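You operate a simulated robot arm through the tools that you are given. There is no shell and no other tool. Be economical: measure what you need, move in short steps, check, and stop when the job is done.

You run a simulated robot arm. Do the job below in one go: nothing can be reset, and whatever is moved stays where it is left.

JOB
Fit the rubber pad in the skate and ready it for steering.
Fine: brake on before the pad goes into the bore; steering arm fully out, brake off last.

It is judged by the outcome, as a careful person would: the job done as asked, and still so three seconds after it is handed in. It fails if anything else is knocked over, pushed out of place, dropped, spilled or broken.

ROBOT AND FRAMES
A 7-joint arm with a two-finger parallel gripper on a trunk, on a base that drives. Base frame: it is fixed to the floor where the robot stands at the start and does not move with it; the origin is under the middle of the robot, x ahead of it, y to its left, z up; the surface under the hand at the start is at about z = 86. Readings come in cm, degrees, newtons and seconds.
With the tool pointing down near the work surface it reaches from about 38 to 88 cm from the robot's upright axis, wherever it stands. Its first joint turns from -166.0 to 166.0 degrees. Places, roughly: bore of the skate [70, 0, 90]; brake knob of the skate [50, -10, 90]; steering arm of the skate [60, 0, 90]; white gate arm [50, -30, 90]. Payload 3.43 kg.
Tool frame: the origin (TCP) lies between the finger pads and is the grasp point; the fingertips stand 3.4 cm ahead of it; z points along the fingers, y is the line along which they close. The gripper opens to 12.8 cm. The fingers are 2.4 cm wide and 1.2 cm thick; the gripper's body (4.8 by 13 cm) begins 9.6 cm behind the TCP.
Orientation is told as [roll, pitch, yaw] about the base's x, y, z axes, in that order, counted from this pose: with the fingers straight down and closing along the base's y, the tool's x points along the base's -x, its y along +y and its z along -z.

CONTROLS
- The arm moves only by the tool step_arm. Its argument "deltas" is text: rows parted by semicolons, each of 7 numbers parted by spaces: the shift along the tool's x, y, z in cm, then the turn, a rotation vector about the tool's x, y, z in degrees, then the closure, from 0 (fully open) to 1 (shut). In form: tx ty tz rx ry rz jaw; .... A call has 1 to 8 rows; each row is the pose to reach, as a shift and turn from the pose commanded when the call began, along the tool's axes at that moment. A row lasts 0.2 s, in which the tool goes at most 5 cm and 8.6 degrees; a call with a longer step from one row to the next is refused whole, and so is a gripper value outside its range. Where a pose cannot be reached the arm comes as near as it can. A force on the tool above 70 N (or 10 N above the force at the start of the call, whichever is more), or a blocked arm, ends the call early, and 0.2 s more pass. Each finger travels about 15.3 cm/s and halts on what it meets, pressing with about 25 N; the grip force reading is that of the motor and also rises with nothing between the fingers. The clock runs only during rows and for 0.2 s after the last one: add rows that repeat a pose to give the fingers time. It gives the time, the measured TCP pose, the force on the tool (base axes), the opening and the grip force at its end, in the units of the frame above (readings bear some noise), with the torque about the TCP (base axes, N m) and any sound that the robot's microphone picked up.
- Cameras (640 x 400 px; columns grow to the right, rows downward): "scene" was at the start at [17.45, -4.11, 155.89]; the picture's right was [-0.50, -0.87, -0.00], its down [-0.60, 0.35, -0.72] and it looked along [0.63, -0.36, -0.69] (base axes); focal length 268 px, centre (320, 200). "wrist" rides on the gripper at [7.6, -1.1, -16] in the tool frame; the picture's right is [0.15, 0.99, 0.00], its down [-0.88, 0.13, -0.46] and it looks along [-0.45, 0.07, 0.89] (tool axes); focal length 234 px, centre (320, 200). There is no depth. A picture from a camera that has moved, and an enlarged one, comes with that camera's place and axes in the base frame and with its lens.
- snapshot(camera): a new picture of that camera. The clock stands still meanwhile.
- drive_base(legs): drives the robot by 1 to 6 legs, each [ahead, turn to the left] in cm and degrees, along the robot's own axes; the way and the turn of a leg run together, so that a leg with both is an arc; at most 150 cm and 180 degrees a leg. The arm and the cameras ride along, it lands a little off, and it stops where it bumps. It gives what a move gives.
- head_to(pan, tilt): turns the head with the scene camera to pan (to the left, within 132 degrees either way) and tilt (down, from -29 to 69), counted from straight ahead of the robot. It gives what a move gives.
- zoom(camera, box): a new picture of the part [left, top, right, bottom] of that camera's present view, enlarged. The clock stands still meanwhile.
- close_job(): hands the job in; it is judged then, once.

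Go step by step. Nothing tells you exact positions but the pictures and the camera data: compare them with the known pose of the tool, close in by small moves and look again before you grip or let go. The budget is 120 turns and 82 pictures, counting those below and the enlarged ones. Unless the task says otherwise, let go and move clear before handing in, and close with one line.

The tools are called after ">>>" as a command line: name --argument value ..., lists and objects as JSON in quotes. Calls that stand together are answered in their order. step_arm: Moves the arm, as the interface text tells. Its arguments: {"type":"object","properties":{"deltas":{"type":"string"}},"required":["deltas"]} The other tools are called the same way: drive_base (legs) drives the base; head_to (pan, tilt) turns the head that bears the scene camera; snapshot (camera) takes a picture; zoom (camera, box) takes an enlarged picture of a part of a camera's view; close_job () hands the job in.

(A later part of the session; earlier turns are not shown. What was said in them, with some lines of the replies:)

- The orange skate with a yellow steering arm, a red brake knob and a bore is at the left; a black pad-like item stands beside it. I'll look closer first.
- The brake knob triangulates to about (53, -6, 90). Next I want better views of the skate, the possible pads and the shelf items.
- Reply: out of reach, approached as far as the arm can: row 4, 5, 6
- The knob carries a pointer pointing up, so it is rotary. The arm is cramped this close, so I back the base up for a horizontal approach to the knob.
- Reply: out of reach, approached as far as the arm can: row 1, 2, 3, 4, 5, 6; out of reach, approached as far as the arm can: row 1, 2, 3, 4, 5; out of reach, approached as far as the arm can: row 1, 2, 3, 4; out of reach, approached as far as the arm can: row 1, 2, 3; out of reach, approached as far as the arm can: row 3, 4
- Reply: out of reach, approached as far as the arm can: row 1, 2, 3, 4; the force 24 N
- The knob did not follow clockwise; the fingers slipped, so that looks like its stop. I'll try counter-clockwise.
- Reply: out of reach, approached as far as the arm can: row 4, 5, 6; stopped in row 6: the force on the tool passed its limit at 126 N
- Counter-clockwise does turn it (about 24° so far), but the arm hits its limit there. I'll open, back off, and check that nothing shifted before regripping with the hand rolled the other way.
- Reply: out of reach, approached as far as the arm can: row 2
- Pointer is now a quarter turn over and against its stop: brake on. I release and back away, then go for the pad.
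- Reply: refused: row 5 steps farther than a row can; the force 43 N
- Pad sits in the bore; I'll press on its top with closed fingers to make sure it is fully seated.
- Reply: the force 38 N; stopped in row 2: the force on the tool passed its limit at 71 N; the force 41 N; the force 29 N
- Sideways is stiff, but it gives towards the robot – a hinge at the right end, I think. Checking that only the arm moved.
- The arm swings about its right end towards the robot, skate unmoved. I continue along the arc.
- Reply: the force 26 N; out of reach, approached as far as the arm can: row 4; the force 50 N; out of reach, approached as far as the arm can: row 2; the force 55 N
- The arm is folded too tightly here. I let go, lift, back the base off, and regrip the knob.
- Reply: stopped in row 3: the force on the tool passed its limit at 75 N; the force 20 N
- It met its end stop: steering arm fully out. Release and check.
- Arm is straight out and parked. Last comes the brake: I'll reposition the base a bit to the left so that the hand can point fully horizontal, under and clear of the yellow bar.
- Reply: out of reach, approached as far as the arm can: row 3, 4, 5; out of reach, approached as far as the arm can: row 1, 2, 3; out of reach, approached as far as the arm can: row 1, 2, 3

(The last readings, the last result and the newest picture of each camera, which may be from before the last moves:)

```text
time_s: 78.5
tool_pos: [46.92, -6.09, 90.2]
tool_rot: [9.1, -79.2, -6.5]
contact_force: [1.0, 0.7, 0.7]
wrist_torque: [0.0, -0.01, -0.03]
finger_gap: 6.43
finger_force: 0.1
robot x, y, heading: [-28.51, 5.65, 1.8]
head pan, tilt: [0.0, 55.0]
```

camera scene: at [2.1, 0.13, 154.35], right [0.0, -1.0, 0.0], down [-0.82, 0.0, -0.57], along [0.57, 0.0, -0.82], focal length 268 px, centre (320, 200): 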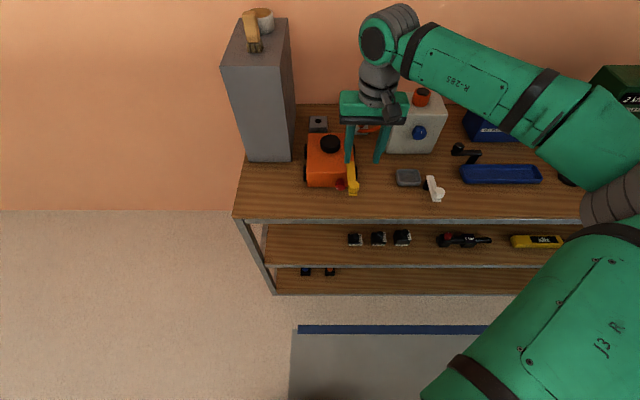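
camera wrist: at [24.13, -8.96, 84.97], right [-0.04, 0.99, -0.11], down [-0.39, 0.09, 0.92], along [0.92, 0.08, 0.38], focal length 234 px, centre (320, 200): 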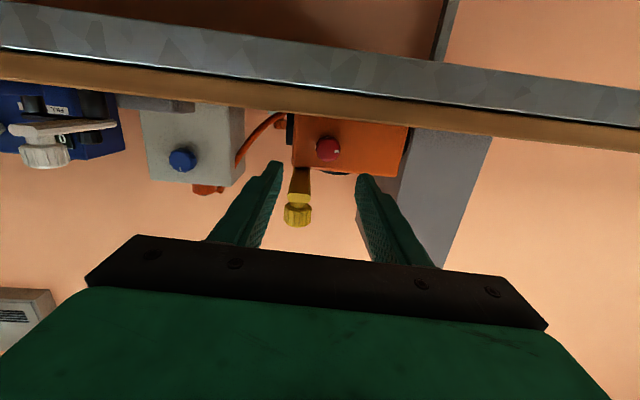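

>>> step_arm --deltas "-0.4 -0.15 1.7 0 0 0 0.5; -0.82 -0.25 3.4 0 0 0 0.5; -0.82 -0.25 3.4 0 0 0 0.5"

>>> zoom --camera "wrist" --box '[240, 110, 420, 240]'

```text
time_s: 79.3
tool_pos: [50.49, -6.34, 90.35]
tool_rot: [9.2, -79.2, -6.7]
contact_force: [0.4, 0.4, -0.1]
wrist_torque: [-0.02, -0.04, -0.03]
finger_gap: 6.39
finger_force: 0.0
robot x, y, heading: [-29.09, 5.46, 1.9]
head pan, tilt: [0.0, 55.0]
```

```text
3.08 times, centred on (330, 175) of wrist
camera zoom: at [33.44, -8.11, 85.96], right [-0.07, 0.99, -0.11], down [-0.29, 0.09, 0.95], along [0.95, 0.1, 0.28], focal length 720 px, centre (289, 277)
```

zoom: 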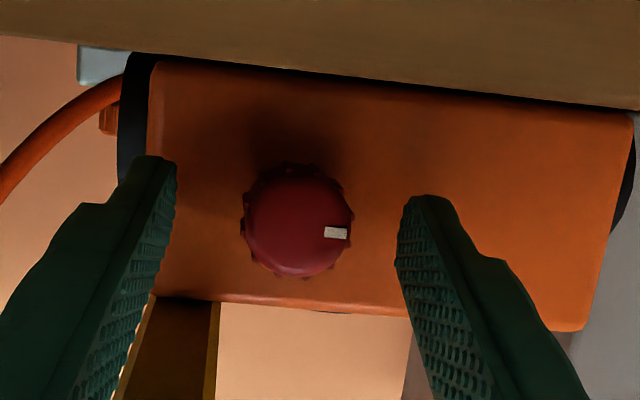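

>>> step_arm --deltas "0 0.2 0 0 0 0 0.75; 0 0.2 0 0 0 0 0.9; 0 0.2 0 0 0 0 0.9; 0.03 0.16 0 -1.4 -0.34 7.4 0.9; 0.06 0.12 0 -2.8 -0.7 14.7 0.9; 0.09 0.08 0 -4.2 -1 22 0.9; 0.12 0.04 0 -5.6 -1.4 29.4 0.9; 0.15 0 0 -7 -1.7 36.8 0.9"

>>> step_arm --deltas "0.03 -0.04 0 -1.4 -0.34 7.4 0.9; 0.06 -0.08 0 -2.8 -0.7 14.7 0.9; 0.09 -0.12 0 -4.2 -1 22 0.9"

>>> zoom --camera "wrist" --box '[240, 110, 420, 240]'

```text
time_s: 81.1
tool_pos: [50.48, -6.41, 90.25]
tool_rot: [79.6, -50.0, -73.4]
contact_force: [16.9, -9.4, -1.2]
wrist_torque: [-0.04, 0.5, -1.03]
finger_gap: 3.04
finger_force: 44.7
robot x, y, heading: [-29.18, 5.71, 1.6]
head pan, tilt: [0.0, 55.0]
```

```text
time_s: 81.9
tool_pos: [50.41, -6.51, 90.13]
tool_rot: [86.8, -28.2, -78.2]
contact_force: [26.6, -15.8, -4.2]
wrist_torque: [-0.04, 0.75, -1.17]
finger_gap: 3.05
finger_force: 44.9
robot x, y, heading: [-29.01, 5.82, 1.7]
head pan, tilt: [0.0, 55.0]
```

```text
3.08 times, centred on (330, 175) of wrist
camera zoom: at [33.46, -3.44, 86.37], right [-0.07, 0.59, 0.8], down [-0.29, -0.78, 0.55], along [0.95, -0.2, 0.23], focal length 720 px, centre (289, 277)
```

zoom: 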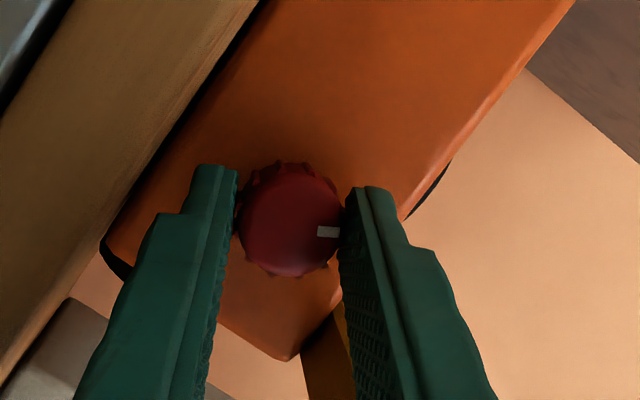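

>>> step_arm --deltas "0.03 -0.04 0.2 -1.4 -0.34 7.4 0.9; 0.06 -0.06 0.25 -2.8 -0.7 14.7 0.9; 0.09 -0.08 0.3 -4.2 -1 22 0.9; 0.1 -0.1 0.3 -5.6 -1.4 29.4 0.9; 0.1 -0.1 0.3 -6.3 -1.6 33 0.9"

>>> zoom --camera "wrist" --box '[240, 110, 420, 240]'

```text
time_s: 83.1
tool_pos: [50.7, -6.03, 89.92]
tool_rot: [93.6, 4.8, -79.3]
contact_force: [-10.4, -16.8, -14.7]
wrist_torque: [-0.01, 1.41, -1.05]
finger_gap: 2.99
finger_force: 45.0
robot x, y, heading: [-29.02, 5.51, 2.0]
head pan, tilt: [0.0, 55.0]
```

```text
3.08 times, centred on (330, 175) of wrist
camera zoom: at [33.72, -1.51, 88.44], right [-0.07, 0.05, 1.0], down [-0.29, -0.96, 0.03], along [0.95, -0.29, 0.08], focal length 720 px, centre (289, 277)
```

zoom: 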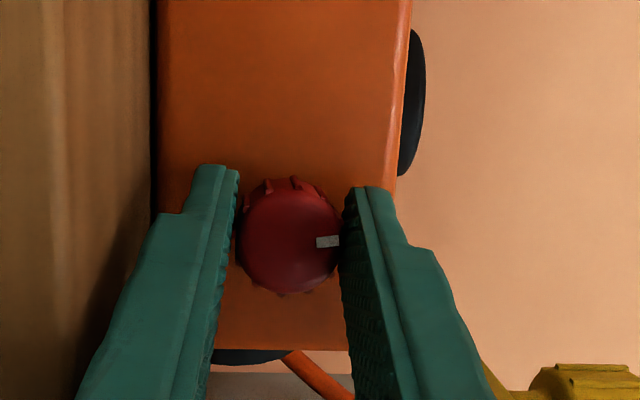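

>>> step_arm --deltas "0 0 0 -0.7 -0.2 3.7 0.9; 0 0 0 -1.4 -0.34 7.4 0.9"

>>> zoom --camera "wrist" --box '[240, 110, 420, 240]'

```text
time_s: 83.7
tool_pos: [50.64, -6.17, 89.9]
tool_rot: [94.9, 12.1, -79.1]
contact_force: [0.9, -11.0, -8.6]
wrist_torque: [-1.74, 6.23, 0.98]
finger_gap: 2.97
finger_force: 44.4
robot x, y, heading: [-29.2, 5.59, 1.6]
head pan, tilt: [0.0, 55.0]
```

```text
3.08 times, centred on (330, 175) of wrist
camera zoom: at [33.72, -1.37, 89.07], right [-0.07, -0.08, 0.99], down [-0.29, -0.95, -0.1], along [0.95, -0.29, 0.05], focal length 720 px, centre (289, 277)
```

zoom: 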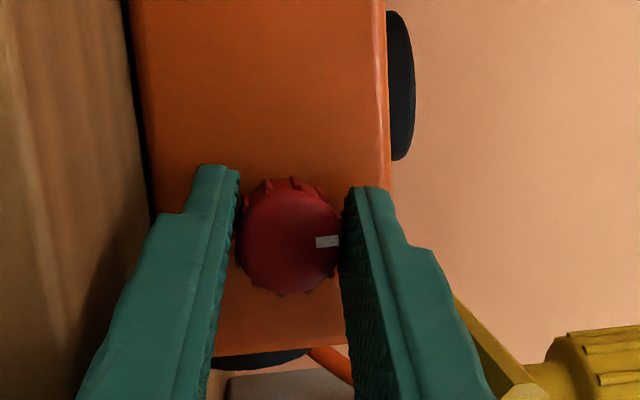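

Pointer is back up against its stop: brake off. Open a little and withdraw straight back.

>>> step_arm --deltas "0 0 0 0 0 0 0.76; 0 0 0 0 0 0 0.7; 0 0 0 0 0 0 0.7; 0 0 -1.5 0 0 0 0.7; 0 0 -4 0 0 0 0.7; 0 0 -8 0 0 0 0.7; 0 0 -12 0 0 0 0.7"

>>> zoom --camera "wrist" --box '[200, 60, 440, 240]'

>>> snapshot --camera "scene"

```text
time_s: 84.6
tool_pos: [50.68, -5.97, 90.2]
tool_rot: [95.1, 11.4, -78.9]
contact_force: [45.7, -3.6, 6.6]
wrist_torque: [-1.63, 5.14, 1.35]
finger_gap: 3.51
finger_force: 0.1
robot x, y, heading: [-28.79, 5.85, 1.5]
head pan, tilt: [0.0, 55.0]
stopped in row 4: the force on the tool passed its limit at 110 N (the readings are from after the stop); the commanded pose is now the measured one
```

```text
2.22 times, centred on (320, 150) of wrist
camera zoom: at [33.58, -1.38, 89.22], right [-0.08, -0.07, 0.99], down [-0.29, -0.95, -0.09], along [0.95, -0.29, 0.05], focal length 520 px, centre (320, 311)
```

zoom: 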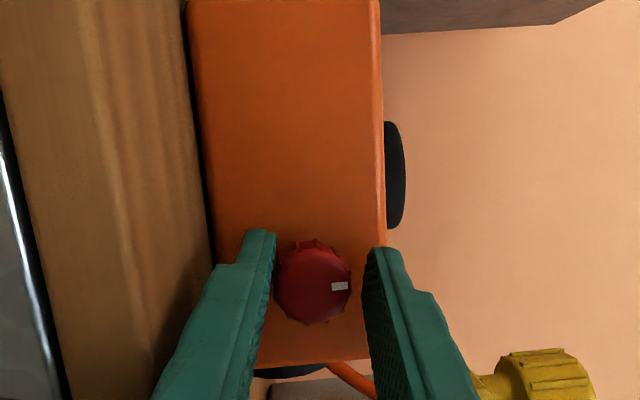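

```text
5 pictures are left
camera scene: at [-11.29, 6.16, 154.34], right [0.03, -1.0, 0.0], down [-0.82, -0.03, -0.57], along [0.57, 0.02, -0.82], focal length 268 px, centre (320, 200)
```

scene: 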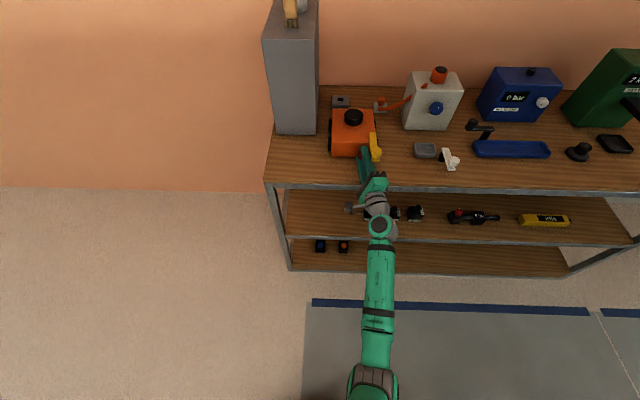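

Something catches when withdrawing; I look at the hand before moving again.

>>> zoom --camera "scene" --box '[325, 100, 415, 220]'

```text
3.33 times, centred on (370, 160) of scene
camera zoom: at [-11.29, 6.16, 154.34], right [0.03, -1.0, 0.0], down [-0.82, -0.03, -0.57], along [0.57, 0.02, -0.82], focal length 892 px, centre (153, 333)
```

zoom: 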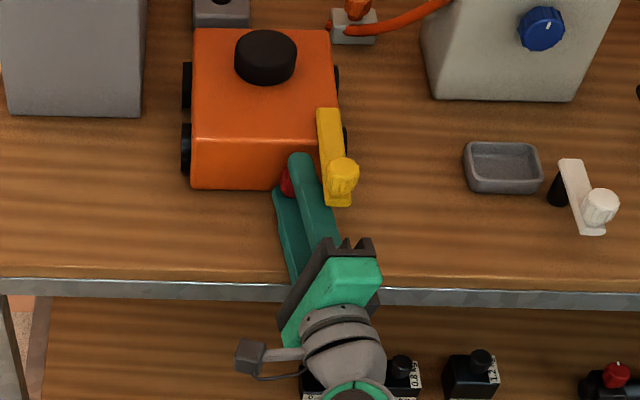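

The rear of the lower finger seems to bear on the bench. I tip the hand's rear up a little about the knob before withdrawing.

>>> step_arm --deltas "0.02 0.13 0.05 3.8 -0.8 0.7 0.7; 0.05 0.26 0.1 7.7 -1.7 1.4 0.7; 0.05 0.26 0.1 7.7 -1.7 1.4 0.7"

```text
time_s: 85.4
tool_pos: [50.52, -5.98, 90.26]
tool_rot: [86.7, 13.2, -80.6]
contact_force: [-8.3, 2.1, -16.1]
wrist_torque: [0.23, -0.74, -0.13]
finger_gap: 3.17
finger_force: 0.1
robot x, y, heading: [-29.15, 5.65, 1.6]
head pan, tilt: [0.0, 55.0]
```

>>> step_arm --deltas "-0.03 -0.15 0 0 0 0 0.7; -0.06 -0.3 0 0 0 0 0.7; -0.06 -0.3 0 0 0 0 0.7"

```text
time_s: 86.2
tool_pos: [50.5, -5.91, 90.17]
tool_rot: [87.1, 13.2, -80.6]
contact_force: [-0.5, 1.3, -9.6]
wrist_torque: [0.13, -0.44, -0.04]
finger_gap: 3.29
finger_force: 0.0
robot x, y, heading: [-29.06, 5.45, 2.0]
head pan, tilt: [0.0, 55.0]
```

>>> step_arm --deltas "-0.03 -0.15 0 0 0 0 0.7; -0.06 -0.3 0 0 0 0 0.7; -0.06 -0.3 -0.3 0 0 0 0.7; -0.06 -0.3 -0.6 0 0 0 0.7"

```text
time_s: 87.2
tool_pos: [49.84, -6.19, 89.87]
tool_rot: [87.1, 13.1, -80.7]
contact_force: [1.1, -1.4, 0.0]
wrist_torque: [0.04, 0.01, 0.0]
finger_gap: 3.79
finger_force: 0.1
robot x, y, heading: [-29.27, 5.58, 1.9]
head pan, tilt: [0.0, 55.0]
```

>>> step_arm --deltas "0.17 0 -0.98 0 0 0 0.7; 0.34 0 -2 0 0 0 0.7; 0.6 0 -3.5 0 0 0 0.7; 0.95 0 -5.5 0 0 0 0.7; 1.4 0 -8 0 0 0 0.7; 2 0 -11 0 0 0 0.7; 2.6 0 -14 0 0 0 0.7"

>>> zoom --camera "scene" --box '[325, 100, 415, 220]'

```text
time_s: 88.8
tool_pos: [35.63, -6.21, 91.16]
tool_rot: [87.0, 13.0, -80.7]
contact_force: [0.1, 0.1, -0.6]
wrist_torque: [0.02, -0.03, 0.0]
finger_gap: 3.85
finger_force: 0.0
robot x, y, heading: [-28.93, 5.76, 1.7]
head pan, tilt: [0.0, 55.0]
```

```text
3.33 times, centred on (370, 160) of scene
camera zoom: at [-11.44, 6.16, 154.36], right [0.03, -1.0, 0.0], down [-0.82, -0.03, -0.57], along [0.57, 0.02, -0.82], focal length 892 px, centre (153, 333)
```

zoom: 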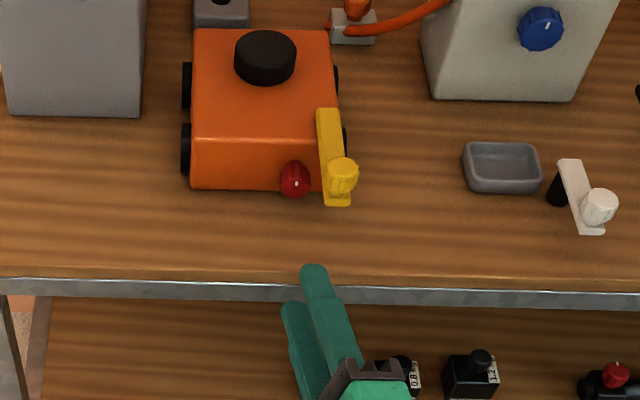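

>>> zoom --camera "scene" --box '[340, 105, 385, 165]'

>>> zoom --camera "wrist" --box '[240, 80, 440, 230]'

```text
6.67 times, centred on (362, 135) of scene
camera zoom: at [-11.44, 6.16, 154.36], right [0.03, -1.0, 0.0], down [-0.82, -0.03, -0.57], along [0.57, 0.02, -0.82], focal length 1784 px, centre (37, 633)
```

zoom: 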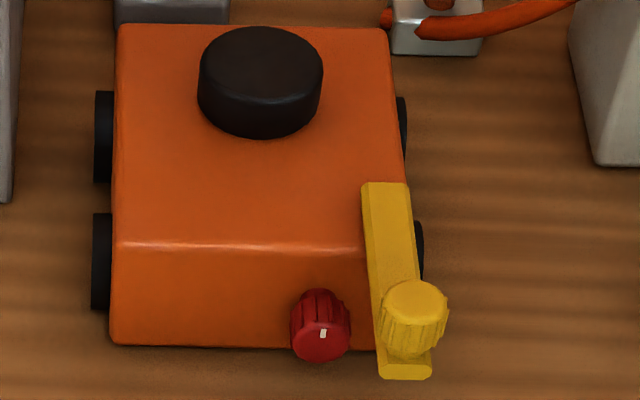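

```text
2.67 times, centred on (340, 155) of wrist
camera zoom: at [18.65, -1.53, 92.53], right [0.06, -0.07, 1.0], down [-0.3, -0.95, -0.05], along [0.95, -0.29, -0.08], focal length 624 px, centre (267, 320)
```

zoom: 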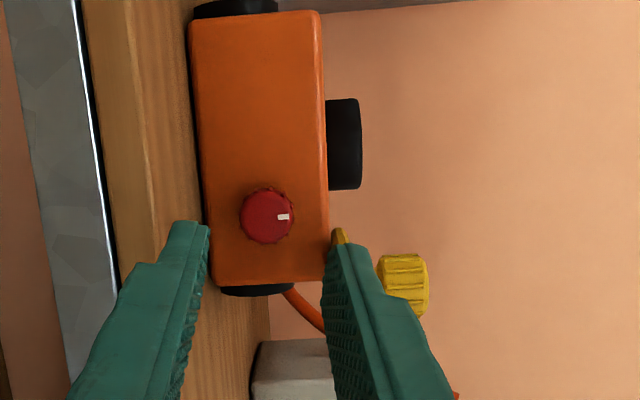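

Everything looks right: the pad is seated, the steering arm is at its outer stop, the brake pointer is back at off, and the hand is clear. I'm handing in.

>>> close_job

```text
The job is handed in.
```

The rubber pad is seated in the skate's bore, the steering arm is swung out to its stop, and the brake, set on before the pad went in, was turned off last. I took a quarter turn counter-clockwise as "on", since the knob has no labels. While I was pulling back after the last step, the hand caught briefly by the brake knob. I worked it free and saw nothing out of place.
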